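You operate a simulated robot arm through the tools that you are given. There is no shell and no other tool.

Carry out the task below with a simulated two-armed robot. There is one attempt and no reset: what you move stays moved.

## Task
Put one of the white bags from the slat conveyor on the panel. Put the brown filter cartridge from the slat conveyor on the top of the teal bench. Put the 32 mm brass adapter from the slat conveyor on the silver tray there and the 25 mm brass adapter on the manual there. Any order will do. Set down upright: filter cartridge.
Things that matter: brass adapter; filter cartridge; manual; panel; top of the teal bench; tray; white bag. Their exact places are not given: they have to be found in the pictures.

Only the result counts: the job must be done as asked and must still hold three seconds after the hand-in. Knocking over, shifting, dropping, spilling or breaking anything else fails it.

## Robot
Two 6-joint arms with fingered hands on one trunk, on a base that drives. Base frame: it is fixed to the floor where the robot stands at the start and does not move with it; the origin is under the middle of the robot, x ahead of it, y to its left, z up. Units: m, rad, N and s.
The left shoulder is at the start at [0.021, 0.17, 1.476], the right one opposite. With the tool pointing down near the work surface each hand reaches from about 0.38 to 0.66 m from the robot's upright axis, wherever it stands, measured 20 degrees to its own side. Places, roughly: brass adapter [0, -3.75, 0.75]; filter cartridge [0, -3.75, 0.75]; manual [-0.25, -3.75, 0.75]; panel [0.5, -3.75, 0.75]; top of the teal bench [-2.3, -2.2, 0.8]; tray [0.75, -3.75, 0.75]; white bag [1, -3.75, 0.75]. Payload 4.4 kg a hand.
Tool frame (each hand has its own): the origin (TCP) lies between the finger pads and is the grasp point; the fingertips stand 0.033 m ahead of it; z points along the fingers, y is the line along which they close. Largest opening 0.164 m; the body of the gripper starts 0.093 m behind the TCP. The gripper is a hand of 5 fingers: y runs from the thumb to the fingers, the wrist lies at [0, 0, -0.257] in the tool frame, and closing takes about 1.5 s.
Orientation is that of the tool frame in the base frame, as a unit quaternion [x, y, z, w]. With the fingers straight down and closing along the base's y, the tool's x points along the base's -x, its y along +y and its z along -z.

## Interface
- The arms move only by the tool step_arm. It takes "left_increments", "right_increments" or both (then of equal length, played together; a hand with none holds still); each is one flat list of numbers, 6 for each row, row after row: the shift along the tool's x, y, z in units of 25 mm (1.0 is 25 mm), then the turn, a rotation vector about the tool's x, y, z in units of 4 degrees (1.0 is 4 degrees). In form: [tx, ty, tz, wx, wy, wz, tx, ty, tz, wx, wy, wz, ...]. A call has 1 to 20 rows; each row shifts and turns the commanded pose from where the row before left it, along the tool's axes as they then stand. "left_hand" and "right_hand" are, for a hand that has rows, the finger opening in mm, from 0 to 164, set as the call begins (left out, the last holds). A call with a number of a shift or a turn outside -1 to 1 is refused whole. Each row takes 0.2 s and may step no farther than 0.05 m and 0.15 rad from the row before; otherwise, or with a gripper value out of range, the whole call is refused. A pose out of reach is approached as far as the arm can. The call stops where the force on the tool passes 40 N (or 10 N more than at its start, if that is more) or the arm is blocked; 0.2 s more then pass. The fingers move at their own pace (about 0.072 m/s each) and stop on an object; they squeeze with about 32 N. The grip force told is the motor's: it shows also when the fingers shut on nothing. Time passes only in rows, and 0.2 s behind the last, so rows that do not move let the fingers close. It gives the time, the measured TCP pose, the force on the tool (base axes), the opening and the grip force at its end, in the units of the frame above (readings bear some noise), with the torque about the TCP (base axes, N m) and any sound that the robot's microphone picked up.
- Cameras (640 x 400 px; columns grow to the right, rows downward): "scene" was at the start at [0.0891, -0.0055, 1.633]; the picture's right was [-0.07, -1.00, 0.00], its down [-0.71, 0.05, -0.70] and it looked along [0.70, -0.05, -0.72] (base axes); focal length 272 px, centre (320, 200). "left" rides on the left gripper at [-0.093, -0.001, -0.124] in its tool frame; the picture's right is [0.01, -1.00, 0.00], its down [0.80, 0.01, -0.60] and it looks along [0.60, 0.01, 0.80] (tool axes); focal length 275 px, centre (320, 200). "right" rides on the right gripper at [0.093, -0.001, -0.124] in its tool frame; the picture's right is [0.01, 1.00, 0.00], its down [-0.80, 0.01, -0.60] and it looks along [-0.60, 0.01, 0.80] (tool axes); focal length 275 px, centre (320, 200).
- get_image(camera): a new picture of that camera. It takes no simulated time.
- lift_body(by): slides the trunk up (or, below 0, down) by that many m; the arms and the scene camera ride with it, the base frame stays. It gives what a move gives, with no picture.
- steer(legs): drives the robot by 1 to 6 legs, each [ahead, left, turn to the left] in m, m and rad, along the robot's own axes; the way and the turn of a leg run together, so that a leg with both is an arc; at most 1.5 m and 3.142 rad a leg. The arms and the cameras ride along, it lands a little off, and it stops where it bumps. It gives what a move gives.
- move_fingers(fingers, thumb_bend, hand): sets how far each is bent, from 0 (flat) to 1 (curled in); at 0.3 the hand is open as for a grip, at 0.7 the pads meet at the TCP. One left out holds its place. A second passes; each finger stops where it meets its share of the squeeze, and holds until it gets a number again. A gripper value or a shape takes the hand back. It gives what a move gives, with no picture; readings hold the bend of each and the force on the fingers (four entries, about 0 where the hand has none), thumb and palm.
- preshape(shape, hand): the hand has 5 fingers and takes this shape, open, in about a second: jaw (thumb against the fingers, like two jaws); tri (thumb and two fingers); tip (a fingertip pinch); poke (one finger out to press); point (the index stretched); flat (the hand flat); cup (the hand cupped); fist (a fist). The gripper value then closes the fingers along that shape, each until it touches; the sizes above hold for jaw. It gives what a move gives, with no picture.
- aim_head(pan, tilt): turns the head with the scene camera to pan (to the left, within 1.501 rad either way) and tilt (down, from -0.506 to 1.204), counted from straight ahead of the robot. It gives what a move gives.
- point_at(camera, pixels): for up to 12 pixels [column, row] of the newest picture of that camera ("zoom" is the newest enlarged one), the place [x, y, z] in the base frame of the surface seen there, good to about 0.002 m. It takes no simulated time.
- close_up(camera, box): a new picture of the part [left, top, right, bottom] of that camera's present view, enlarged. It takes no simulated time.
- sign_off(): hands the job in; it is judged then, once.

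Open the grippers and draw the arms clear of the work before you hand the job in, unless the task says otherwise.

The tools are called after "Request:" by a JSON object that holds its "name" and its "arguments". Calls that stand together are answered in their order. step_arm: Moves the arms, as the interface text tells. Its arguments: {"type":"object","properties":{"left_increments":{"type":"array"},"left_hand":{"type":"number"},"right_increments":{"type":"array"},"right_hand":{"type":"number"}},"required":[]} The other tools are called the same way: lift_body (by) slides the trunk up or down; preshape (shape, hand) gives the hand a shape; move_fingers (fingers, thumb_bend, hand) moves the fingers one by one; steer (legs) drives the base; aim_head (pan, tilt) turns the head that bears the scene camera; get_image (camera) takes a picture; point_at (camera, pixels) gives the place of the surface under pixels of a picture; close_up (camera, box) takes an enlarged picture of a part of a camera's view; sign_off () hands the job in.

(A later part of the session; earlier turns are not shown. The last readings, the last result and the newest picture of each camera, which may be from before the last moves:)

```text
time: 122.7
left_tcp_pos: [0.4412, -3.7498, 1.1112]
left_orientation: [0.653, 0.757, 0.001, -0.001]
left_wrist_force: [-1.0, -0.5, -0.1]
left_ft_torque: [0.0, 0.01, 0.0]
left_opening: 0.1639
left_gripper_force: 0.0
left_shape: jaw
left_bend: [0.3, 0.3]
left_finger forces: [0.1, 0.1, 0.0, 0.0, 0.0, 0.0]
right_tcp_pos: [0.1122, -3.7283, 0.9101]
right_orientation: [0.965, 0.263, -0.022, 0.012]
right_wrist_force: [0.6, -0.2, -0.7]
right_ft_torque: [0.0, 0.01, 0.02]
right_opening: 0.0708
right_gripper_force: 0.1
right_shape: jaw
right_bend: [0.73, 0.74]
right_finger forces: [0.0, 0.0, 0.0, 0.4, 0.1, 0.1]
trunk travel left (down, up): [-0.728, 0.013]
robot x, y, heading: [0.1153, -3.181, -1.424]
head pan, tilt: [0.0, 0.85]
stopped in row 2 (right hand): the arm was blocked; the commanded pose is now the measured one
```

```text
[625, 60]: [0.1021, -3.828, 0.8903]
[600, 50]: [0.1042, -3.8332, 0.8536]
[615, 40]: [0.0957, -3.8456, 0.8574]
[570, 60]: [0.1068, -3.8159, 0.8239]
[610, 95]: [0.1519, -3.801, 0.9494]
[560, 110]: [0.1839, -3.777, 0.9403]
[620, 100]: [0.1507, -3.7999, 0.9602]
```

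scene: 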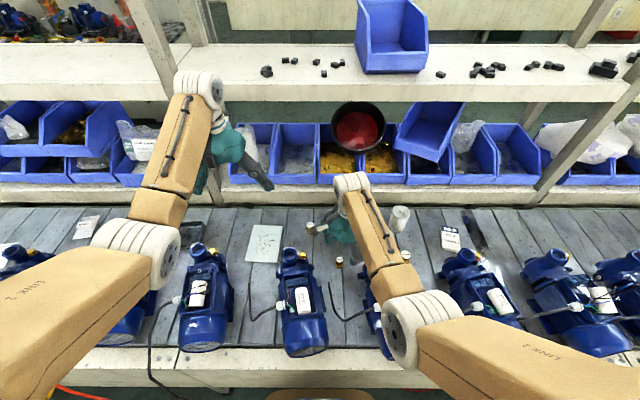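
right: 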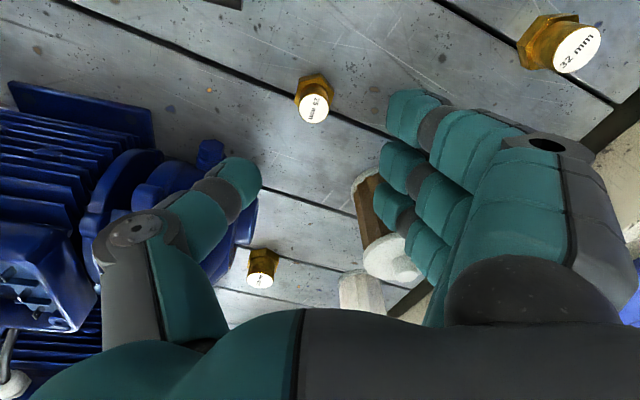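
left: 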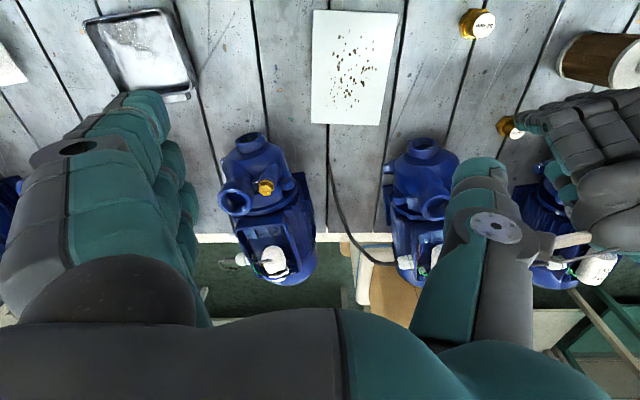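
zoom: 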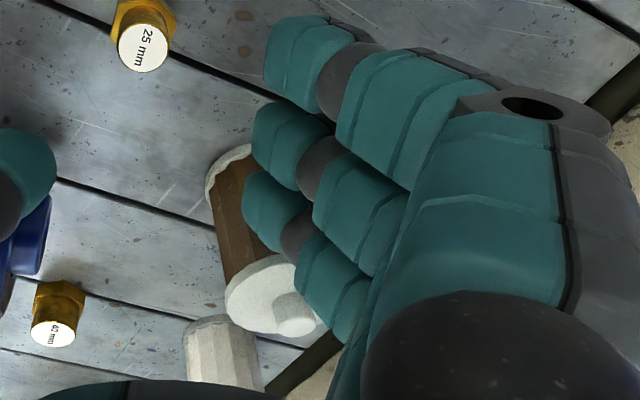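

Distance from shoulder to wrist is ~0.61 m, the arm's minimum – the arm is folded at its limit, and the little finger is next to the cartridge. I back the base off 6 cm (and 2 cm left), which moves the hand away from the cartridge and gives the arm room.

Request:
{"name": "steer", "arguments": {"legs": [[-0.06, 0.02, 0]]}}

Request:
{"name": "get_image", "arguments": {"camera": "right"}}

Request:
{"name": "close_up", "arguments": {"camera": "scene", "box": [260, 160, 440, 290]}}

```text
time: 123.6
left_tcp_pos: [0.4525, -3.689, 1.1115]
left_orientation: [0.654, 0.757, -0.001, 0.0]
left_wrist_force: [-0.1, 0.9, 0.8]
left_ft_torque: [-0.1, -0.04, 0.04]
left_opening: 0.1639
left_gripper_force: 0.0
left_shape: jaw
left_bend: [0.3, 0.3]
left_finger forces: [0.0, 0.1, 0.0, 0.0, 0.1, 0.0]
right_tcp_pos: [0.1252, -3.6662, 0.9106]
right_orientation: [0.965, 0.262, -0.022, 0.013]
right_wrist_force: [0.0, 0.9, 1.4]
right_ft_torque: [-0.08, 0.01, 0.02]
right_opening: 0.0708
right_gripper_force: 0.1
right_shape: jaw
right_bend: [0.73, 0.74]
right_finger forces: [0.1, 0.0, 0.0, 0.1, 0.0, 0.0]
trunk travel left (down, up): [-0.728, 0.013]
robot x, y, heading: [0.1308, -3.1165, -1.422]
head pan, tilt: [0.0, 0.85]
```

```text
taken
```

right: 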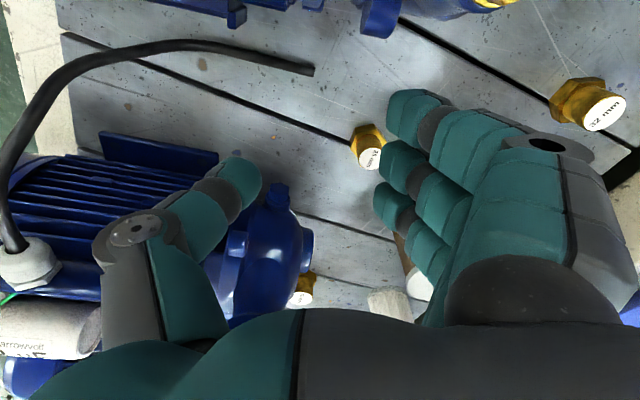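

```text
3.08 times, centred on (350, 225) of scene
```

zoom: 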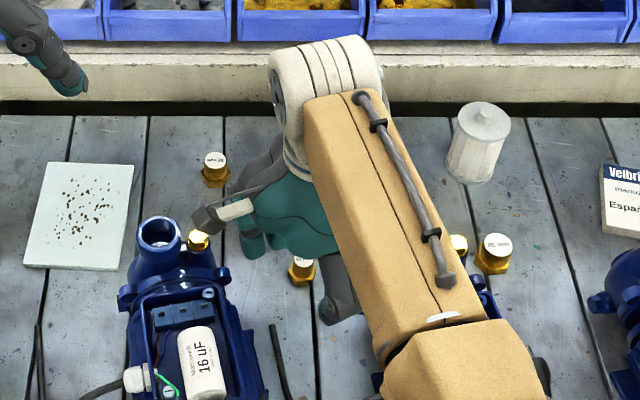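

The little finger is free again. I raise the hand, level the slight tilt, and move it back over the adapter at z≈0.95.

Request:
{"name": "step_arm", "arguments": {"right_increments": [0, 0, -0.755, 0.095, 0.353, 0, 0, 0, -0.755, 0.095, 0.353, 0, -0.455, 0.875, 0, 0, 0, 0, -0.455, 0.875, 0, 0, 0, 0, 0, 0, 0, 0, 0, 0]}}

Request:
{"name": "get_image", "arguments": {"camera": "right"}}

Request:
{"name": "close_up", "arguments": {"camera": "left", "box": [400, 0, 640, 150]}}

```text
time: 124.8
left_tcp_pos: [0.452, -3.6909, 1.1114]
left_orientation: [0.654, 0.756, 0.0, 0.0]
left_wrist_force: [0.1, 0.4, 0.1]
left_ft_torque: [0.01, -0.01, -0.03]
left_opening: 0.1641
left_gripper_force: 0.0
left_shape: jaw
left_bend: [0.3, 0.3]
left_finger forces: [0.0, 0.0, 0.0, 0.0, 0.0, 0.0]
right_tcp_pos: [0.1272, -3.7167, 0.9461]
right_orientation: [0.965, 0.263, 0.001, -0.001]
right_wrist_force: [0.3, 0.1, -0.1]
right_ft_torque: [-0.02, -0.01, 0.01]
right_opening: 0.0706
right_gripper_force: 0.0
right_shape: jaw
right_bend: [0.73, 0.74]
right_finger forces: [0.1, 0.1, 0.0, 0.1, 0.1, 0.0]
trunk travel left (down, up): [-0.728, 0.013]
robot x, y, heading: [0.1318, -3.1196, -1.431]
head pan, tilt: [0.0, 0.85]
```

```text
taken
```

right: 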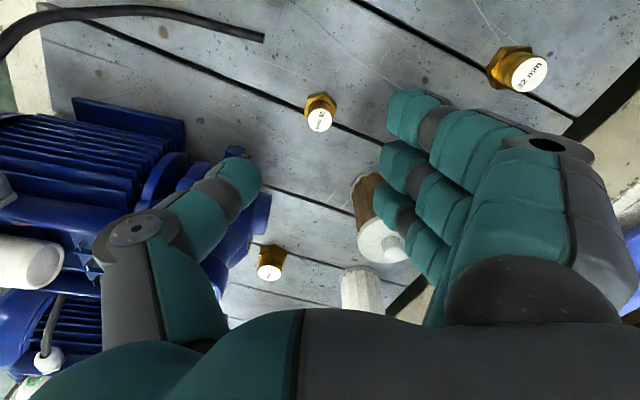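

```text
2.67 times, centred on (520, 75) of left
```

zoom: 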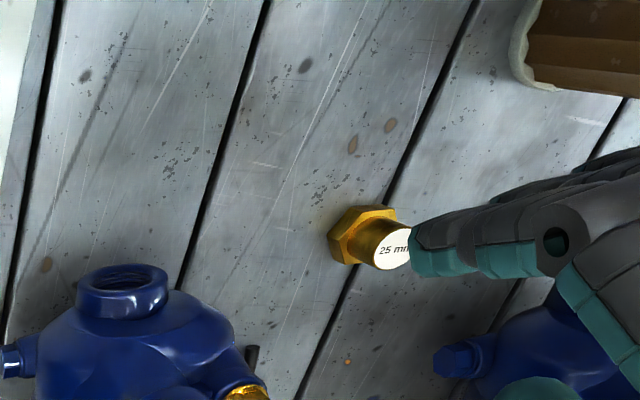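

Pose is level and centred. I recheck the adapter and cartridge positions from this view.

Request:
{"name": "point_at", "arguments": {"camera": "right", "pixels": [[320, 120], [312, 121], [328, 119], [320, 108], [378, 243], [365, 240], [372, 225], [372, 258], [390, 245], [400, 215], [438, 270], [405, 225]]}}

```text
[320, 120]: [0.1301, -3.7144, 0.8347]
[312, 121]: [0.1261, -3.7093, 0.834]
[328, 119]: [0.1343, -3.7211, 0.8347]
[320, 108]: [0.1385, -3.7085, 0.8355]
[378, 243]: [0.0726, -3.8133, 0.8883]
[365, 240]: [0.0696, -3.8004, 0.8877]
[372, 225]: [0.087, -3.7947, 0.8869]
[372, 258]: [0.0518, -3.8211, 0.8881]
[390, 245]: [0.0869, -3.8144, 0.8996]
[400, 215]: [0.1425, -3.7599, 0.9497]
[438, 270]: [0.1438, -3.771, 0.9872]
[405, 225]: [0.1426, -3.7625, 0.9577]
```

The cartridge has not moved. I fine-centre and descend to z≈0.846, where fingertips sit at ~0.813, just above the hex.

Request:
{"name": "step_arm", "arguments": {"right_increments": [0.15, -0.036, 0.5, 0, 0, 0, 0, 0, 0.6, 0, 0, 0, 0, 0, 0.6, 0, 0, 0, 0, 0, 0.6, 0, 0, 0, 0, 0, 0.6, 0, 0, 0, 0, 0, 0.6, 0, 0, 0, 0, 0, 0.5, 0, 0, 0, 0, 0, 0, 0, 0, 0]}}

Request:
{"name": "get_image", "arguments": {"camera": "right"}}

Request:
{"name": "close_up", "arguments": {"camera": "left", "box": [400, 0, 640, 150]}}

```text
time: 126.6
left_tcp_pos: [0.4534, -3.6911, 1.1102]
left_orientation: [0.654, 0.756, 0.0, 0.0]
left_wrist_force: [-0.9, -0.1, -0.4]
left_ft_torque: [-0.02, 0.03, -0.01]
left_opening: 0.1637
left_gripper_force: 0.2
left_shape: jaw
left_bend: [0.3, 0.3]
left_finger forces: [0.0, 0.0, 0.0, 0.1, 0.0, 0.0]
right_tcp_pos: [0.1277, -3.7111, 0.8502]
right_orientation: [0.965, 0.262, 0.001, -0.001]
right_wrist_force: [0.0, 0.3, 0.6]
right_ft_torque: [0.02, 0.04, 0.03]
right_opening: 0.0706
right_gripper_force: 0.0
right_shape: jaw
right_bend: [0.73, 0.74]
right_finger forces: [0.1, 0.1, 0.0, 0.1, 0.0, 0.1]
right hand out of reach, approached as far as the arm can: row 7
trunk travel left (down, up): [-0.728, 0.013]
robot x, y, heading: [0.1279, -3.1206, -1.427]
head pan, tilt: [0.0, 0.85]
```

```text
taken
```

right: 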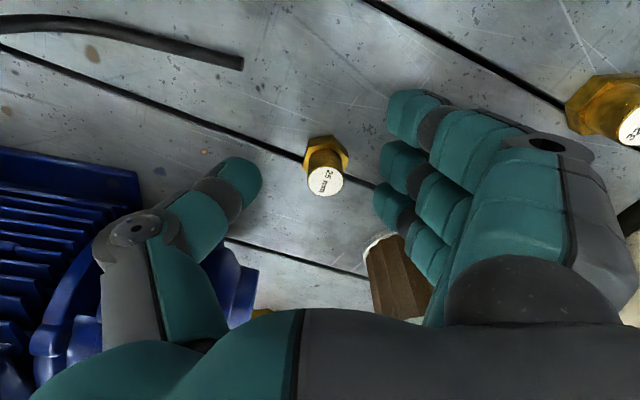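

```text
2.67 times, centred on (520, 75) of left
```

zoom: 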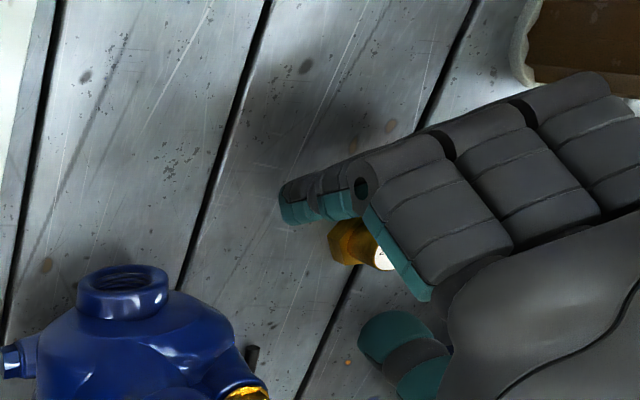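

TCP is at (0.128,-3.711,0.850), adapter centred between thumb and fingers at (326,182). I close the hand with idle rows.

Request:
{"name": "step_arm", "arguments": {"right_increments": [0, 0, 0, 0, 0, 0, 0, 0, 0, 0, 0, 0, 0, 0, 0, 0, 0, 0, 0, 0, 0, 0, 0, 0, 0, 0, 0, 0, 0, 0, 0, 0, 0, 0, 0, 0, 0, 0, 0, 0, 0, 0, 0, 0, 0, 0, 0, 0], "right_hand": 5}}

Request:
{"name": "get_image", "arguments": {"camera": "right"}}

Request:
{"name": "close_up", "arguments": {"camera": "left", "box": [400, 0, 640, 150]}}

```text
time: 128.4
left_tcp_pos: [0.4527, -3.6912, 1.1118]
left_orientation: [0.654, 0.757, 0.001, 0.0]
left_wrist_force: [-0.4, -0.1, 0.2]
left_ft_torque: [-0.02, -0.02, 0.0]
left_opening: 0.164
left_gripper_force: 0.0
left_shape: jaw
left_bend: [0.3, 0.3]
left_finger forces: [0.0, 0.1, 0.0, 0.1, 0.1, 0.0]
right_tcp_pos: [0.1278, -3.7121, 0.8506]
right_orientation: [0.965, 0.262, 0.001, -0.001]
right_wrist_force: [0.4, 0.1, 1.0]
right_ft_torque: [-0.03, -0.03, 0.01]
right_opening: 0.0101
right_gripper_force: 31.2
right_shape: jaw
right_bend: [0.69, 0.75]
right_finger forces: [0.0, 27.8, 2.1, 0.1, 29.9, 0.1]
trunk travel left (down, up): [-0.728, 0.013]
robot x, y, heading: [0.1281, -3.1218, -1.429]
head pan, tilt: [0.0, 0.85]
```

```text
taken
```

right: 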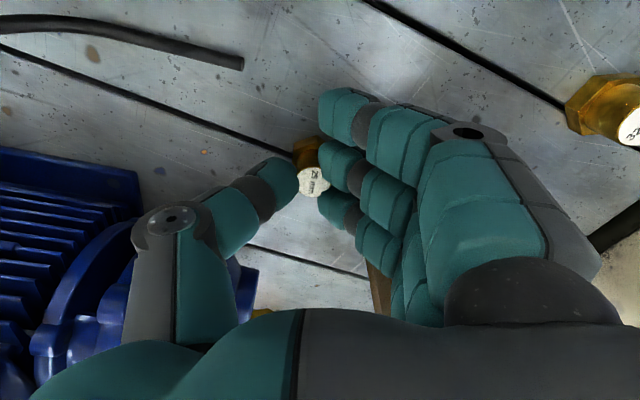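

```text
2.67 times, centred on (520, 75) of left
```

zoom: 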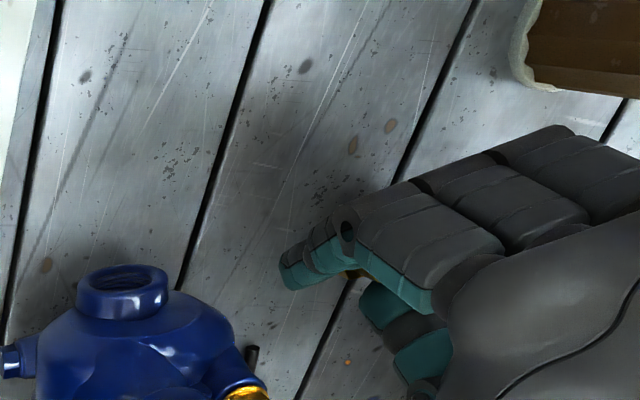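

The adapter is held (second finger 27.8 N, thumb 29.9 N). I lift straight up 10 cm, then move up and slightly away from me to z≈1.02 so the thumb will clear the pump outlets (0.955).

Request:
{"name": "step_arm", "arguments": {"right_increments": [0, 0, -0.5, 0, 0, 0, 0, 0, -0.9, 0, 0, 0, 0, 0, -0.9, 0, 0, 0, 0, 0, -0.9, 0, 0, 0, 0, 0, -0.8, 0, 0, 0, -0.21, 0.51, -0.7, 0, 0, 0, -0.21, 0.51, -0.7, 0, 0, 0, -0.21, 0.51, -0.7, 0, 0, 0, -0.21, 0.51, -0.7, 0, 0, 0]}}

Request:
{"name": "get_image", "arguments": {"camera": "right"}}

Request:
{"name": "get_image", "arguments": {"camera": "scene"}}

```text
time: 130.4
left_tcp_pos: [0.4535, -3.6915, 1.1111]
left_orientation: [0.654, 0.756, 0.001, 0.0]
left_wrist_force: [0.9, 0.1, 0.3]
left_ft_torque: [0.0, 0.02, -0.01]
left_opening: 0.1637
left_gripper_force: 0.0
left_shape: jaw
left_bend: [0.3, 0.3]
left_finger forces: [0.0, 0.1, 0.0, 0.0, 0.0, 0.1]
right_tcp_pos: [0.134, -3.766, 1.0187]
right_orientation: [0.965, 0.262, 0.001, -0.001]
right_wrist_force: [-1.0, 0.8, -0.2]
right_ft_torque: [0.01, 0.02, 0.03]
right_opening: 0.0103
right_gripper_force: 32.1
right_shape: jaw
right_bend: [0.69, 0.75]
right_finger forces: [0.0, 28.1, 2.3, 0.0, 30.1, 0.0]
trunk travel left (down, up): [-0.728, 0.013]
robot x, y, heading: [0.1293, -3.1177, -1.428]
head pan, tilt: [0.0, 0.85]
```

```text
taken
```

right: 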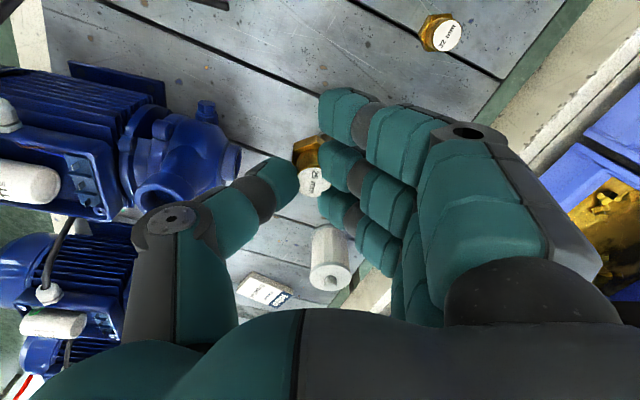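

```text
taken
```

scene: 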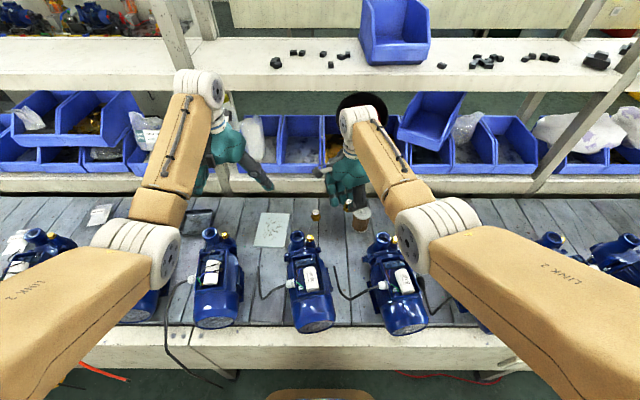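

The adapter is held level. I strafe the base right 0.34 m and then 0.07 m ahead to bring the manual within reach.

Request:
{"name": "steer", "arguments": {"legs": [[0, -0.34, 0], [0.07, 0, 0]]}}

Request:
{"name": "get_image", "arguments": {"camera": "right"}}

Request:
{"name": "get_image", "arguments": {"camera": "scene"}}

```text
time: 133.3
left_tcp_pos: [0.129, -3.8105, 1.1095]
left_orientation: [0.653, 0.758, 0.001, 0.0]
left_wrist_force: [0.0, -1.7, -1.1]
left_ft_torque: [0.1, 0.01, -0.02]
left_opening: 0.1639
left_gripper_force: 0.1
left_shape: jaw
left_bend: [0.3, 0.3]
left_finger forces: [0.0, 0.1, 0.0, 0.0, 0.0, 0.0]
right_tcp_pos: [-0.1886, -3.8856, 1.016]
right_orientation: [0.965, 0.264, 0.001, -0.002]
right_wrist_force: [0.9, -1.5, -0.6]
right_ft_torque: [0.08, -0.03, 0.0]
right_opening: 0.0102
right_gripper_force: 31.9
right_shape: jaw
right_bend: [0.69, 0.75]
right_finger forces: [0.0, 28.1, 2.3, 0.0, 30.2, 0.0]
trunk travel left (down, up): [-0.728, 0.013]
robot x, y, heading: [-0.2003, -3.2433, -1.422]
head pan, tilt: [0.0, 0.85]
```

```text
taken
```

right: 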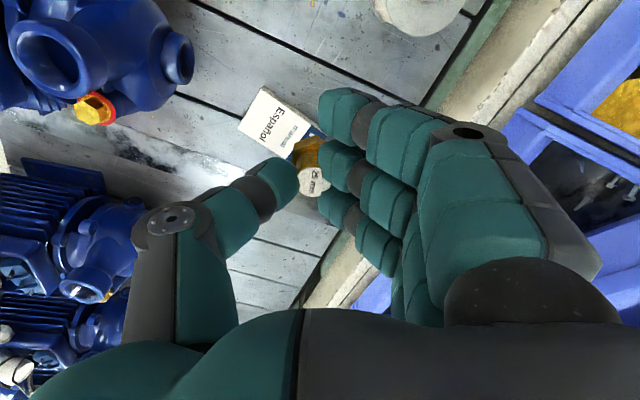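

```text
taken
```

scene: 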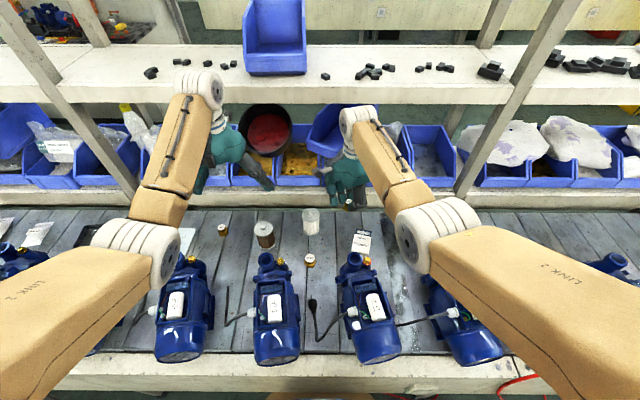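

TCP is at (-0.189,-3.886); the manual's centre calls for TCP ≈ (-0.253,-3.866). I move there at height, then descend with the arm to z≈0.90.

Request:
{"name": "step_arm", "arguments": {"right_increments": [-0.607, -0.663, 0, 0, 0, 0, -0.607, -0.663, 0, 0, 0, 0, -0.607, -0.663, 0, 0, 0, 0, 0, 0, 0.77, 0, 0, 0, 0, 0, 0.77, 0, 0, 0, 0, 0, 0.77, 0, 0, 0, 0, 0, 0.77, 0, 0, 0, 0, 0, 0.77, 0, 0, 0, 0, 0, 0.77, 0, 0, 0, 0, 0, 0, 0, 0, 0]}}

Request:
{"name": "get_image", "arguments": {"camera": "right"}}

Request:
{"name": "close_up", "arguments": {"camera": "scene", "box": [280, 160, 460, 290]}}

Request:
{"name": "close_up", "arguments": {"camera": "left", "box": [400, 0, 640, 150]}}

```text
time: 135.5
left_tcp_pos: [0.1288, -3.8095, 1.1115]
left_orientation: [0.653, 0.757, 0.0, 0.0]
left_wrist_force: [0.9, 0.2, -0.4]
left_ft_torque: [-0.01, 0.03, 0.02]
left_opening: 0.164
left_gripper_force: 0.1
left_shape: jaw
left_bend: [0.3, 0.3]
left_finger forces: [0.1, 0.0, 0.1, 0.0, 0.0, 0.0]
right_tcp_pos: [-0.2529, -3.8646, 0.9029]
right_orientation: [0.965, 0.263, 0.0, 0.0]
right_wrist_force: [-0.4, 0.4, -1.0]
right_ft_torque: [-0.03, 0.0, 0.01]
right_opening: 0.0099
right_gripper_force: 32.3
right_shape: jaw
right_bend: [0.69, 0.75]
right_finger forces: [0.0, 28.0, 2.4, 0.1, 30.0, 0.1]
trunk travel left (down, up): [-0.728, 0.013]
robot x, y, heading: [-0.1942, -3.2352, -1.423]
head pan, tilt: [0.0, 0.85]
```

```text
taken
```

right: 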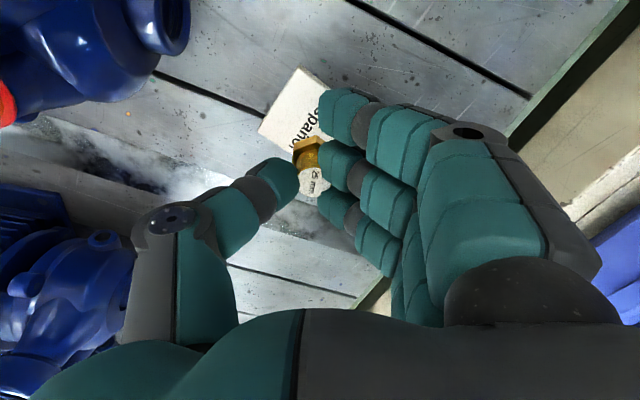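

```text
3.08 times, centred on (370, 225) of scene
```

zoom: 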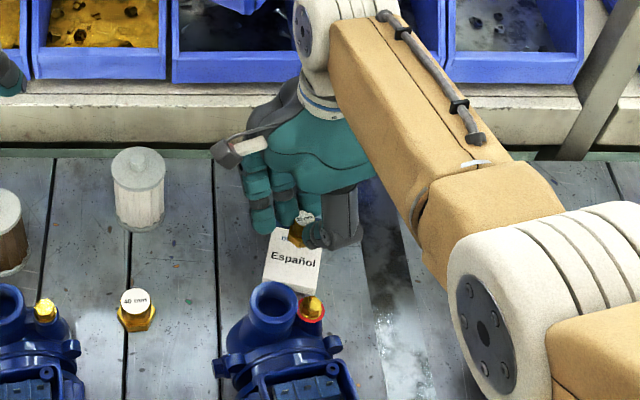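

```text
2.67 times, centred on (520, 75) of left
```

zoom: 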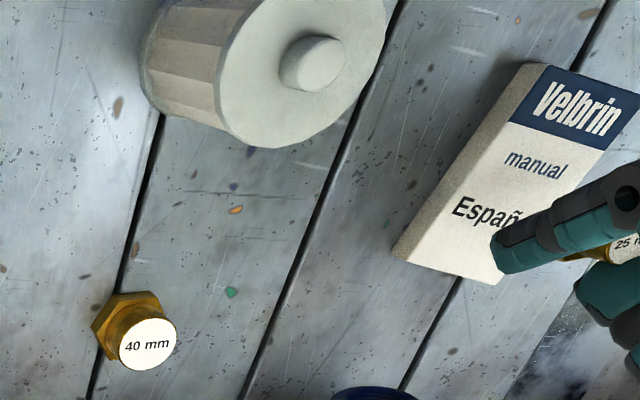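

The adapter hovers over the booklet. I measure the adapter's top and visible manual corners to verify alignment.

Request:
{"name": "point_at", "arguments": {"camera": "right", "pixels": [[312, 183], [306, 150], [298, 70], [262, 132], [300, 172], [320, 75]]}}

Request:
{"name": "point_at", "arguments": {"camera": "scene", "pixels": [[358, 226], [369, 221], [358, 242], [370, 244]]}}

```text
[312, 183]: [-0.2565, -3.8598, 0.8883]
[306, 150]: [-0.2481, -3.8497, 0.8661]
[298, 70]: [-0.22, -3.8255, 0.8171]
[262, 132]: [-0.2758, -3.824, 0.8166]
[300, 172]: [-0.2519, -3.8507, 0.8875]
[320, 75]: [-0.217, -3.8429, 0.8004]
```

```text
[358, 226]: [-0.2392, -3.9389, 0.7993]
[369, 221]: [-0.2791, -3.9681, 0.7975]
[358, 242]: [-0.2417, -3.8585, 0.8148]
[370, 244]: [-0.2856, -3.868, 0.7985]
```

Adapter top is centred at (-0.2565,-3.860). Its bottom is ~36 mm above the booklet, so I descend about 35 mm gently.

Request:
{"name": "step_arm", "arguments": {"right_increments": [0, 0, 0.4, 0, 0, 0, 0, 0, 0.4, 0, 0, 0, 0, 0, 0.3, 0, 0, 0, 0, 0, 0.2, 0, 0, 0, 0, 0, 0.1, 0, 0, 0, 0, 0, 0, 0, 0, 0]}}

Request:
{"name": "get_image", "arguments": {"camera": "right"}}

Request:
{"name": "close_up", "arguments": {"camera": "left", "box": [480, 0, 640, 120]}}

```text
time: 136.9
left_tcp_pos: [0.1292, -3.8085, 1.1112]
left_orientation: [0.653, 0.757, 0.0, 0.001]
left_wrist_force: [-0.6, -0.1, 0.2]
left_ft_torque: [-0.02, 0.0, 0.04]
left_opening: 0.1639
left_gripper_force: 0.1
left_shape: jaw
left_bend: [0.3, 0.3]
left_finger forces: [0.0, 0.0, 0.0, 0.1, 0.1, 0.1]
right_tcp_pos: [-0.2537, -3.8642, 0.8674]
right_orientation: [0.965, 0.263, 0.001, -0.002]
right_wrist_force: [0.6, 0.1, -1.2]
right_ft_torque: [-0.01, -0.01, 0.0]
right_opening: 0.0101
right_gripper_force: 32.1
right_shape: jaw
right_bend: [0.69, 0.75]
right_finger forces: [0.0, 27.9, 2.5, 0.1, 29.9, 0.1]
trunk travel left (down, up): [-0.728, 0.013]
robot x, y, heading: [-0.1958, -3.2408, -1.424]
head pan, tilt: [0.0, 0.85]
```

```text
taken
```

right: 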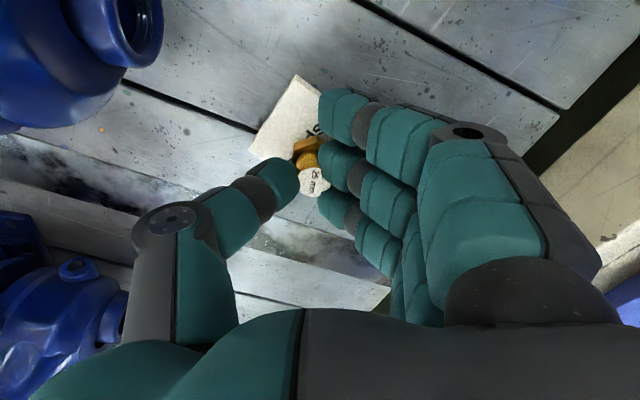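

```text
3.33 times, centred on (560, 60) of left
```

zoom: 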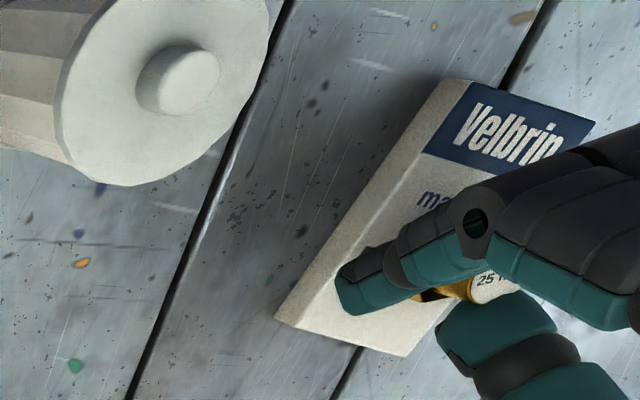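

I lower another ~1.5 mm to seat it, then open the hand to 60 mm.

Request:
{"name": "step_arm", "arguments": {"right_increments": [0, 0, 0.06, 0, 0, 0, 0, 0, 0, 0, 0, 0]}}

```text
time: 137.5
left_tcp_pos: [0.1301, -3.8083, 1.1107]
left_orientation: [0.653, 0.758, 0.0, 0.0]
left_wrist_force: [-0.1, -0.8, 0.2]
left_ft_torque: [-0.01, -0.02, 0.0]
left_opening: 0.1639
left_gripper_force: 0.0
left_shape: jaw
left_bend: [0.3, 0.3]
left_finger forces: [0.0, 0.0, 0.0, 0.0, 0.1, 0.0]
right_tcp_pos: [-0.2536, -3.8635, 0.8665]
right_orientation: [0.965, 0.263, 0.001, -0.001]
right_wrist_force: [1.4, -0.6, -1.2]
right_ft_torque: [-0.01, 0.02, 0.02]
right_opening: 0.0103
right_gripper_force: 31.2
right_shape: jaw
right_bend: [0.69, 0.75]
right_finger forces: [0.0, 28.0, 2.5, 0.0, 29.9, 0.0]
trunk travel left (down, up): [-0.728, 0.013]
robot x, y, heading: [-0.1948, -3.239, -1.419]
head pan, tilt: [0.0, 0.85]
```

No contact force yet, so I lower another 1.5 mm.

Request:
{"name": "step_arm", "arguments": {"right_increments": [0, 0, 0.06, 0, 0, 0, 0, 0, 0, 0, 0, 0]}}

Request:
{"name": "close_up", "arguments": {"camera": "left", "box": [560, 30, 640, 90]}}

```text
time: 138.1
left_tcp_pos: [0.13, -3.8082, 1.1107]
left_orientation: [0.653, 0.758, 0.0, 0.0]
left_wrist_force: [-0.9, 0.4, 0.0]
left_ft_torque: [-0.01, -0.02, -0.01]
left_opening: 0.1642
left_gripper_force: 0.1
left_shape: jaw
left_bend: [0.3, 0.3]
left_finger forces: [0.1, 0.1, 0.0, 0.0, 0.0, 0.0]
right_tcp_pos: [-0.2525, -3.8638, 0.866]
right_orientation: [0.965, 0.264, 0.0, 0.001]
right_wrist_force: [0.3, 0.6, 3.4]
right_ft_torque: [0.02, -0.08, 0.01]
right_opening: 0.0101
right_gripper_force: 31.5
right_shape: jaw
right_bend: [0.69, 0.75]
right_finger forces: [0.0, 28.4, 2.6, 0.0, 31.2, 0.0]
trunk travel left (down, up): [-0.728, 0.013]
robot x, y, heading: [-0.1934, -3.2421, -1.42]
head pan, tilt: [0.0, 0.85]
```

```text
6.67 times, centred on (600, 60) of left
```

zoom: 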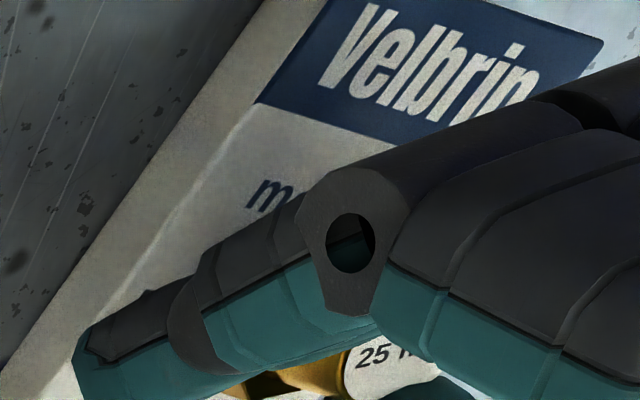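

Contact: +3.4 N vertical. I open the hand to 60 mm slowly with idle rows.

Request:
{"name": "step_arm", "arguments": {"right_increments": [0, 0, 0, 0, 0, 0, 0, 0, 0, 0, 0, 0, 0, 0, 0, 0, 0, 0, 0, 0, 0, 0, 0, 0, 0, 0, 0, 0, 0, 0], "right_hand": 60}}

Request:
{"name": "get_image", "arguments": {"camera": "right"}}

```text
time: 139.3
left_tcp_pos: [0.13, -3.8074, 1.1104]
left_orientation: [0.652, 0.758, 0.0, 0.0]
left_wrist_force: [0.0, 1.0, 0.3]
left_ft_torque: [0.0, 0.01, -0.02]
left_opening: 0.164
left_gripper_force: 0.0
left_shape: jaw
left_bend: [0.3, 0.3]
left_finger forces: [0.0, 0.0, 0.0, 0.0, 0.0, 0.1]
right_tcp_pos: [-0.2532, -3.8643, 0.8663]
right_orientation: [0.965, 0.264, 0.0, -0.001]
right_wrist_force: [-0.6, 0.0, 0.3]
right_ft_torque: [0.02, -0.01, 0.03]
right_opening: 0.0592
right_gripper_force: 0.1
right_shape: jaw
right_bend: [0.73, 0.76]
right_finger forces: [0.1, 0.0, 0.1, 0.0, 0.0, 0.0]
trunk travel left (down, up): [-0.728, 0.013]
robot x, y, heading: [-0.1923, -3.2396, -1.422]
head pan, tilt: [0.0, 0.85]
```

```text
taken
```

right: 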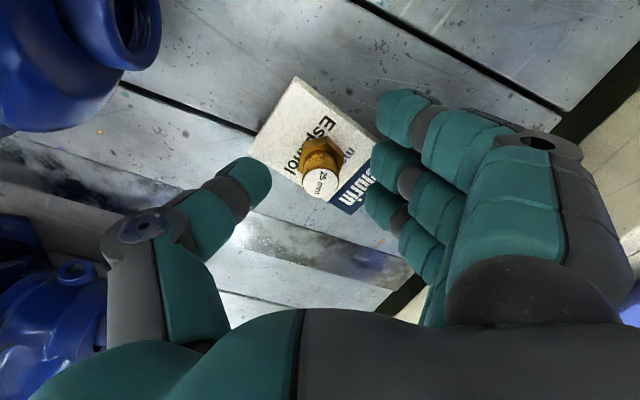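

The 25 mm adapter stands centred on the manual. I lift the hand straight up.

Request:
{"name": "step_arm", "arguments": {"right_increments": [0, 0, -0.5, 0, 0, 0, 0, 0, -0.8, 0, 0, 0, 0, 0, -0.9, 0, 0, 0, 0, 0, -0.9, 0, 0, 0, 0, 0, -0.9, 0, 0, 0, 0, 0, -0.9, 0, 0, 0, 0, 0, -0.9, 0, 0, 0]}}

Request:
{"name": "get_image", "arguments": {"camera": "right"}}

Request:
{"name": "get_image", "arguments": {"camera": "scene"}}

```text
time: 140.9
left_tcp_pos: [0.1296, -3.8074, 1.1094]
left_orientation: [0.654, 0.757, -0.001, 0.001]
left_wrist_force: [-0.5, 0.6, -0.5]
left_ft_torque: [-0.04, -0.01, 0.05]
left_opening: 0.1642
left_gripper_force: 0.1
left_shape: jaw
left_bend: [0.3, 0.3]
left_finger forces: [0.0, 0.1, 0.0, 0.0, 0.0, 0.0]
right_tcp_pos: [-0.2521, -3.8642, 1.01]
right_orientation: [0.965, 0.264, 0.0, -0.002]
right_wrist_force: [0.6, -0.1, 0.3]
right_ft_torque: [-0.04, 0.01, 0.02]
right_opening: 0.0596
right_gripper_force: 0.0
right_shape: jaw
right_bend: [0.73, 0.76]
right_finger forces: [0.1, 0.0, 0.0, 0.0, 0.1, 0.0]
trunk travel left (down, up): [-0.728, 0.013]
robot x, y, heading: [-0.2006, -3.2441, -1.421]
head pan, tilt: [0.0, 0.85]
```

```text
taken
```

right: 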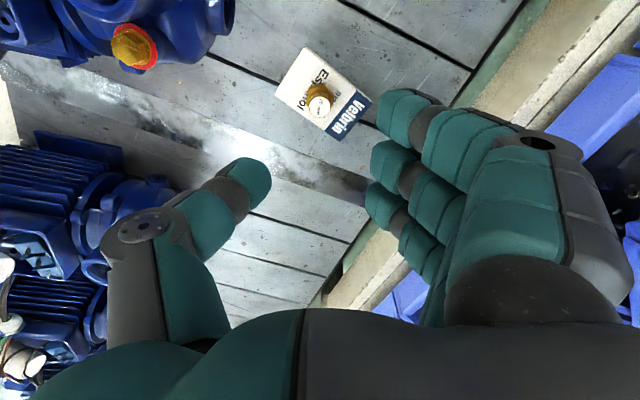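

```text
taken
```

scene: 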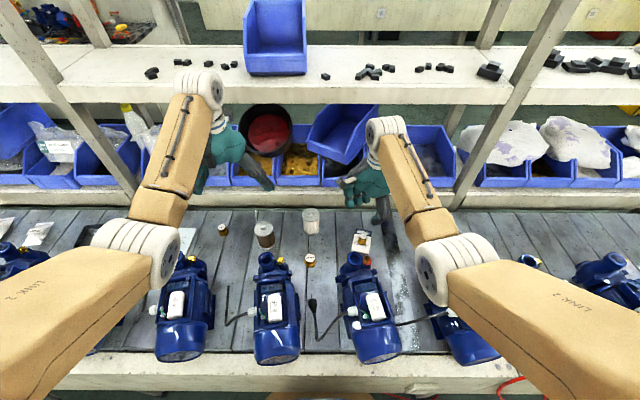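

25 mm adapter is on the manual. Next is the 32 mm: I turn the right hand back (fingers to the left) by 75° while high.

Request:
{"name": "step_arm", "arguments": {"right_increments": [0, 0, 0, 0, 0, -0.987, 0, 0, 0, 0, 0, -0.987, 0, 0, 0, 0, 0, -0.987, 0, 0, 0, 0, 0, -0.987, 0, 0, 0, 0, 0, -0.987, 0, 0, 0, 0, 0, -0.987, 0, 0, 0, 0, 0, -0.987, 0, 0, 0, 0, 0, -0.987, 0, 0, 0, 0, 0, -0.987, 0, 0, 0, 0, 0, -0.987, 0, 0, 0, 0, 0, -0.987, 0, 0, 0, 0, 0, -0.987, 0, 0, 0, 0, 0, -0.987, 0, 0, 0, 0, 0, -0.987, 0, 0, 0, 0, 0, -0.987, 0, 0, 0, 0, 0, -0.987, 0, 0, 0, 0, 0, -0.987, 0, 0, 0, 0, 0, -0.987, 0, 0, 0, 0, 0, -0.987]}}

Request:
{"name": "steer", "arguments": {"legs": [[-0.08, 0, -0.008], [0, 0.455, 0]]}}

Request:
{"name": "get_image", "arguments": {"camera": "right"}}

Request:
{"name": "get_image", "arguments": {"camera": "scene"}}

```text
time: 144.9
left_tcp_pos: [0.1297, -3.8087, 1.1107]
left_orientation: [0.653, 0.757, 0.0, 0.0]
left_wrist_force: [0.6, -1.0, 0.8]
left_ft_torque: [0.02, -0.02, 0.0]
left_opening: 0.1638
left_gripper_force: 0.1
left_shape: jaw
left_bend: [0.3, 0.3]
left_finger forces: [0.0, 0.0, 0.0, 0.0, 0.0, 0.0]
right_tcp_pos: [-0.2532, -3.8643, 1.01]
right_orientation: [0.604, 0.797, 0.001, -0.001]
right_wrist_force: [-0.4, 0.6, -0.4]
right_ft_torque: [-0.02, -0.05, 0.02]
right_opening: 0.0593
right_gripper_force: 0.1
right_shape: jaw
right_bend: [0.73, 0.76]
right_finger forces: [0.0, 0.1, 0.0, 0.0, 0.1, 0.0]
trunk travel left (down, up): [-0.728, 0.013]
robot x, y, heading: [-0.1957, -3.2423, -1.418]
head pan, tilt: [0.0, 0.85]
```

```text
time: 148.3
left_tcp_pos: [0.5622, -3.67, 1.1098]
left_orientation: [0.657, 0.754, 0.0, -0.001]
left_wrist_force: [0.0, 0.0, -0.2]
left_ft_torque: [-0.02, 0.03, 0.04]
left_opening: 0.1637
left_gripper_force: 0.1
left_shape: jaw
left_bend: [0.3, 0.3]
left_finger forces: [0.0, 0.1, 0.1, 0.0, 0.0, 0.0]
right_tcp_pos: [0.1794, -3.722, 1.0104]
right_orientation: [0.608, 0.794, 0.001, -0.001]
right_wrist_force: [0.6, -0.2, -0.3]
right_ft_torque: [0.01, 0.03, 0.01]
right_opening: 0.0595
right_gripper_force: 0.2
right_shape: jaw
right_bend: [0.73, 0.76]
right_finger forces: [0.0, 0.0, 0.0, 0.0, 0.0, 0.0]
trunk travel left (down, up): [-0.728, 0.013]
robot x, y, heading: [0.242, -3.0954, -1.434]
head pan, tilt: [0.0, 0.85]
```

```text
taken
```

right: 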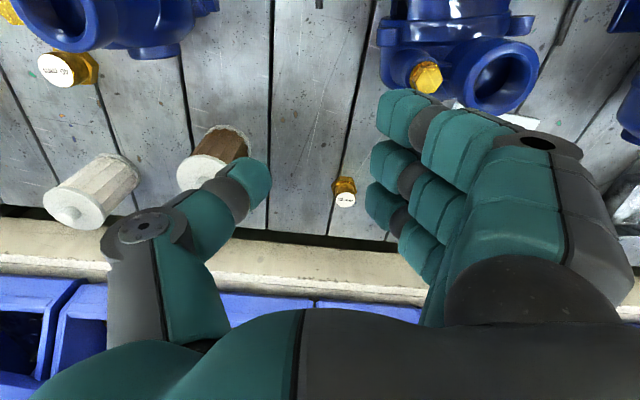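

```text
taken
```

scene: 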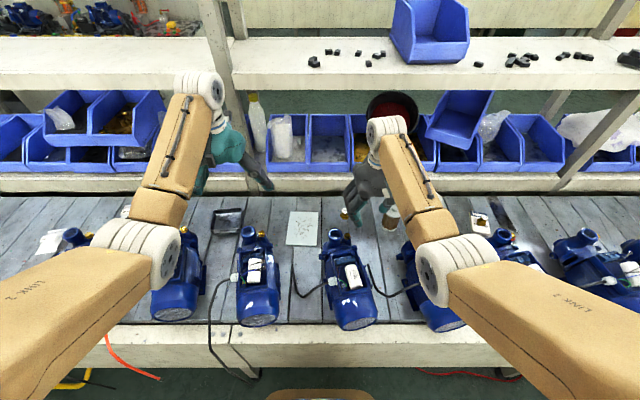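

Right-hand view: 32 mm adapter at (344,198); scene: tray at (228,222), panel at (303,228). I measure them.

Request:
{"name": "point_at", "arguments": {"camera": "right", "pixels": [[345, 199], [344, 188], [336, 199], [354, 199], [345, 207], [215, 160], [190, 180], [450, 270], [300, 240], [300, 270]]}}

Request:
{"name": "close_up", "arguments": {"camera": "scene", "box": [180, 190, 340, 290]}}

```text
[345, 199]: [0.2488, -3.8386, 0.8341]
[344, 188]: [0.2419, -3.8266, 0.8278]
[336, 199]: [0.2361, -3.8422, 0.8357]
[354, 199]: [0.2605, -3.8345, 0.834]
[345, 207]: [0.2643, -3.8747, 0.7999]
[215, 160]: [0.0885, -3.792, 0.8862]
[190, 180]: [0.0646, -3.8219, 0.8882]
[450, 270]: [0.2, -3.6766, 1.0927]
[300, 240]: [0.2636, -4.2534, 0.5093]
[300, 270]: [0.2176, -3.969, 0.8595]
```

```text
4.00 times, centred on (260, 240) of scene
```

zoom: 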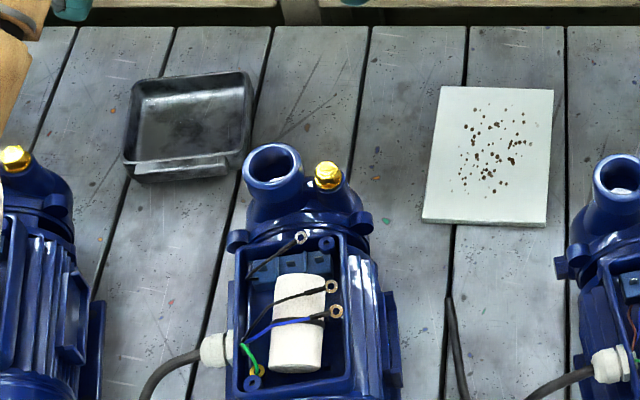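

Request:
{"name": "point_at", "arguments": {"camera": "zoom", "pixels": [[132, 85], [245, 75], [245, 150], [130, 172], [190, 125], [150, 140], [225, 105], [444, 90], [552, 92], [545, 222], [424, 218], [490, 155]]}}

Request:
{"name": "close_up", "arguments": {"camera": "left", "box": [0, 0, 640, 400]}}

```text
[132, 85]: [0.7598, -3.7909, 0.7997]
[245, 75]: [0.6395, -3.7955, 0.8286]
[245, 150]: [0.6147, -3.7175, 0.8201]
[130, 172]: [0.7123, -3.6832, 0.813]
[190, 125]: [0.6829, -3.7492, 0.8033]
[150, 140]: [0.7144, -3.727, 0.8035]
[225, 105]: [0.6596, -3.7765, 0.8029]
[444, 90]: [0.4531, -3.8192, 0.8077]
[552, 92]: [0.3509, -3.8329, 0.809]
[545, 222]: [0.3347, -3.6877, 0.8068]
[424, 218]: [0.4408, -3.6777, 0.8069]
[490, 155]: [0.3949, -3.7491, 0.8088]
```

```text
1.00 times, centred on (320, 200) of left (not enlarged: the box is as wide or as high as the picture)
```

zoom: 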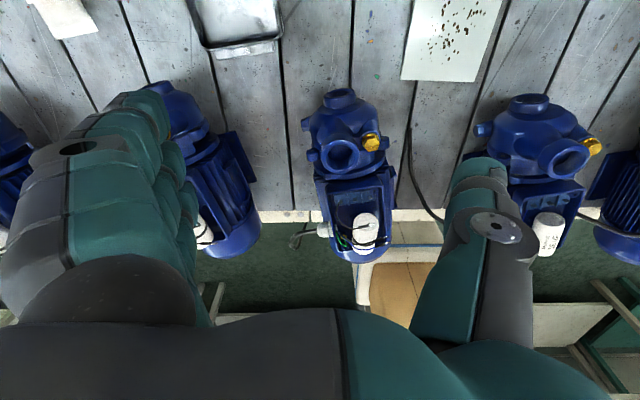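

Tray centre ≈ (0.683,-3.749), floor z 0.803, rim ~0.828; panel centre ≈ (0.395,-3.754), top z 0.808; 32 mm top at (0.248,-3.838,0.834). I drive in 0.1 m and lower the trunk 0.08 m to gain reach.

Request:
{"name": "steer", "arguments": {"legs": [[0.1, 0, 0.004]]}}

Request:
{"name": "step_arm", "arguments": {"right_increments": [-0.3, 0.47, 0, 0, 0, 0, -0.3, 0.47, 0, 0, 0, 0, -0.3, 0.47, 0, 0, 0, 0, -0.3, 0.47, 0, 0, 0, 0], "right_hand": 70}}

Request:
{"name": "get_image", "arguments": {"camera": "right"}}

Request:
{"name": "get_image", "arguments": {"camera": "scene"}}

```text
time: 149.5
left_tcp_pos: [0.5786, -3.7538, 1.1117]
left_orientation: [0.654, 0.756, 0.0, 0.0]
left_wrist_force: [0.4, 0.9, -0.2]
left_ft_torque: [-0.03, 0.03, -0.01]
left_opening: 0.164
left_gripper_force: 0.2
left_shape: jaw
left_bend: [0.3, 0.3]
left_finger forces: [0.0, 0.0, 0.0, 0.0, 0.0, 0.0]
right_tcp_pos: [0.1952, -3.8076, 1.011]
right_orientation: [0.605, 0.796, 0.0, 0.0]
right_wrist_force: [-0.3, -0.3, 0.6]
right_ft_torque: [0.0, 0.04, 0.01]
right_opening: 0.0596
right_gripper_force: 0.1
right_shape: jaw
right_bend: [0.73, 0.76]
right_finger forces: [0.0, 0.1, 0.1, 0.0, 0.0, 0.0]
trunk travel left (down, up): [-0.728, 0.013]
robot x, y, heading: [0.2566, -3.1815, -1.428]
head pan, tilt: [0.0, 0.85]
stopped in leg 1: the robot was blocked; the commanded pose is now the measured one
```

```text
time: 150.5
left_tcp_pos: [0.5791, -3.7529, 1.1118]
left_orientation: [0.654, 0.756, 0.0, 0.001]
left_wrist_force: [0.3, 0.1, -0.1]
left_ft_torque: [-0.05, 0.05, -0.04]
left_opening: 0.164
left_gripper_force: 0.1
left_shape: jaw
left_bend: [0.3, 0.3]
left_finger forces: [0.0, 0.1, 0.1, 0.0, 0.0, 0.1]
right_tcp_pos: [0.2509, -3.8232, 1.0109]
right_orientation: [0.605, 0.796, -0.001, 0.001]
right_wrist_force: [-0.4, 0.2, -0.5]
right_ft_torque: [-0.02, 0.02, 0.01]
right_opening: 0.0691
right_gripper_force: 0.0
right_shape: jaw
right_bend: [0.73, 0.75]
right_finger forces: [0.0, 0.0, 0.1, 0.0, 0.1, 0.1]
trunk travel left (down, up): [-0.728, 0.013]
robot x, y, heading: [0.2536, -3.1857, -1.426]
head pan, tilt: [0.0, 0.85]
```

```text
taken
```

right: 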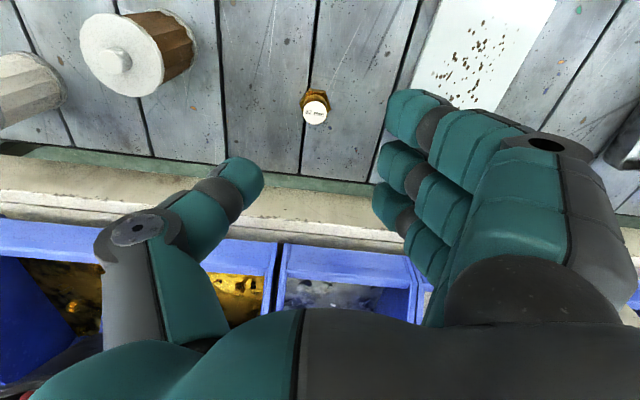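

```text
taken
```

scene: 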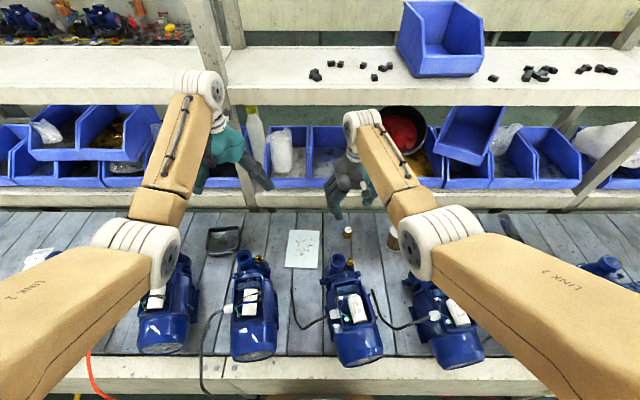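

The base stopped at v≈3.19 against something under the conveyor; that is close enough. I align the hand over the 32 mm adapter and lower the trunk 0.1 m.

Request:
{"name": "step_arm", "arguments": {"right_increments": [-0.53, -0.31, 0, 0, 0, 0, 0, 0, 0, 0, 0, 0]}}

Request:
{"name": "lift_body", "arguments": {"by": -0.1}}

Request:
{"name": "get_image", "arguments": {"camera": "right"}}

Request:
{"name": "get_image", "arguments": {"camera": "scene"}}

```text
time: 151.1
left_tcp_pos: [0.5788, -3.7542, 1.1131]
left_orientation: [0.654, 0.756, -0.001, 0.001]
left_wrist_force: [0.1, -0.1, 0.6]
left_ft_torque: [-0.02, 0.0, -0.01]
left_opening: 0.1638
left_gripper_force: 0.2
left_shape: jaw
left_bend: [0.3, 0.3]
left_finger forces: [0.0, 0.0, 0.0, 0.0, 0.1, 0.0]
right_tcp_pos: [0.2464, -3.8392, 1.011]
right_orientation: [0.605, 0.796, 0.0, 0.001]
right_wrist_force: [-0.4, 0.3, 0.3]
right_ft_torque: [-0.04, -0.01, 0.01]
right_opening: 0.069
right_gripper_force: 0.1
right_shape: jaw
right_bend: [0.73, 0.75]
right_finger forces: [0.0, 0.0, 0.0, 0.0, 0.0, 0.0]
trunk travel left (down, up): [-0.728, 0.013]
robot x, y, heading: [0.2505, -3.1856, -1.427]
head pan, tilt: [0.0, 0.85]
```

```text
time: 152.4
left_tcp_pos: [0.5786, -3.7548, 1.0129]
left_orientation: [0.654, 0.756, -0.001, 0.001]
left_wrist_force: [0.4, 0.1, 0.5]
left_ft_torque: [0.0, 0.0, 0.01]
left_opening: 0.1638
left_gripper_force: 0.0
left_shape: jaw
left_bend: [0.3, 0.3]
left_finger forces: [0.0, 0.1, 0.0, 0.0, 0.0, 0.1]
right_tcp_pos: [0.245, -3.8391, 0.912]
right_orientation: [0.606, 0.796, 0.0, 0.001]
right_wrist_force: [1.1, 0.7, -0.1]
right_ft_torque: [-0.01, 0.01, 0.01]
right_opening: 0.0693
right_gripper_force: 0.1
right_shape: jaw
right_bend: [0.73, 0.75]
right_finger forces: [0.0, 0.0, 0.0, 0.0, 0.0, 0.0]
trunk travel left (down, up): [-0.628, 0.113]
robot x, y, heading: [0.2545, -3.1846, -1.429]
head pan, tilt: [0.0, 0.85]
```

```text
taken
```

right: 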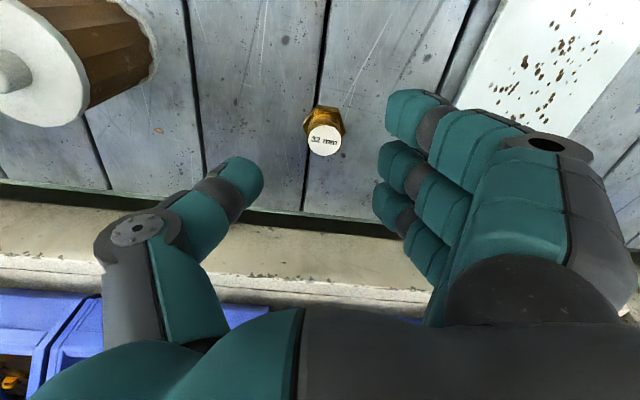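

```text
taken
```

scene: 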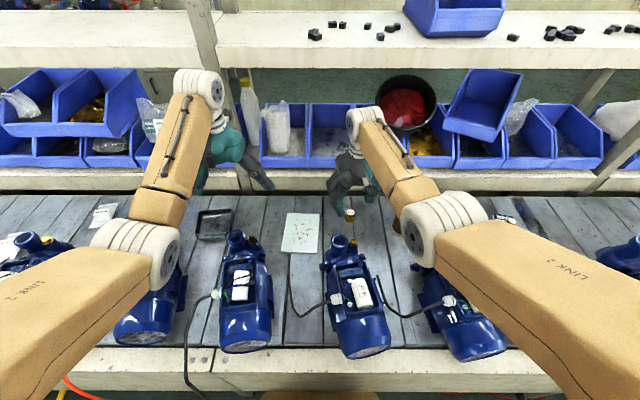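

Aligned: adapter at (324,138) matches the point under the TCP. I descend the arm 62 mm to z≈0.85.

Request:
{"name": "step_arm", "arguments": {"right_increments": [0, 0.06, 0.5, 0, 0, 0, 0, 0, 0.5, 0, 0, 0, 0, 0, 0.5, 0, 0, 0, 0, 0, 0.5, 0, 0, 0, 0, 0, 0.46, 0, 0, 0, 0, 0, 0, 0, 0, 0]}}

Request:
{"name": "get_image", "arguments": {"camera": "right"}}

```text
time: 153.8
left_tcp_pos: [0.5782, -3.7532, 1.0113]
left_orientation: [0.654, 0.756, -0.001, 0.001]
left_wrist_force: [-0.7, 0.9, -0.1]
left_ft_torque: [0.04, 0.02, 0.04]
left_opening: 0.1638
left_gripper_force: 0.0
left_shape: jaw
left_bend: [0.3, 0.3]
left_finger forces: [0.0, 0.0, 0.0, 0.0, 0.0, 0.1]
right_tcp_pos: [0.2482, -3.8386, 0.8498]
right_orientation: [0.606, 0.796, 0.0, 0.002]
right_wrist_force: [0.7, -0.1, -0.5]
right_ft_torque: [0.0, 0.02, 0.0]
right_opening: 0.069
right_gripper_force: 0.0
right_shape: jaw
right_bend: [0.73, 0.75]
right_finger forces: [0.1, 0.0, 0.0, 0.0, 0.0, 0.0]
trunk travel left (down, up): [-0.628, 0.113]
robot x, y, heading: [0.2549, -3.1826, -1.423]
head pan, tilt: [0.0, 0.85]
```

```text
taken
```

right: 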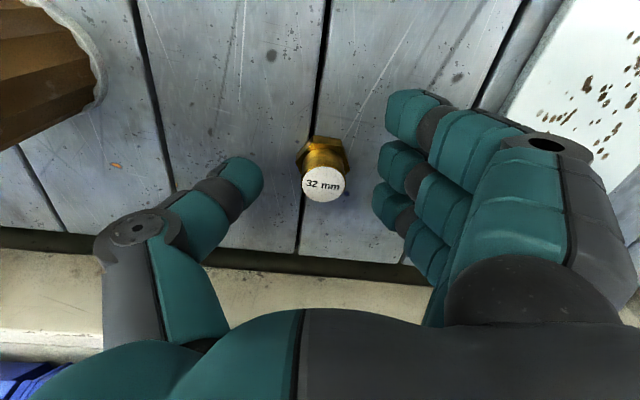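

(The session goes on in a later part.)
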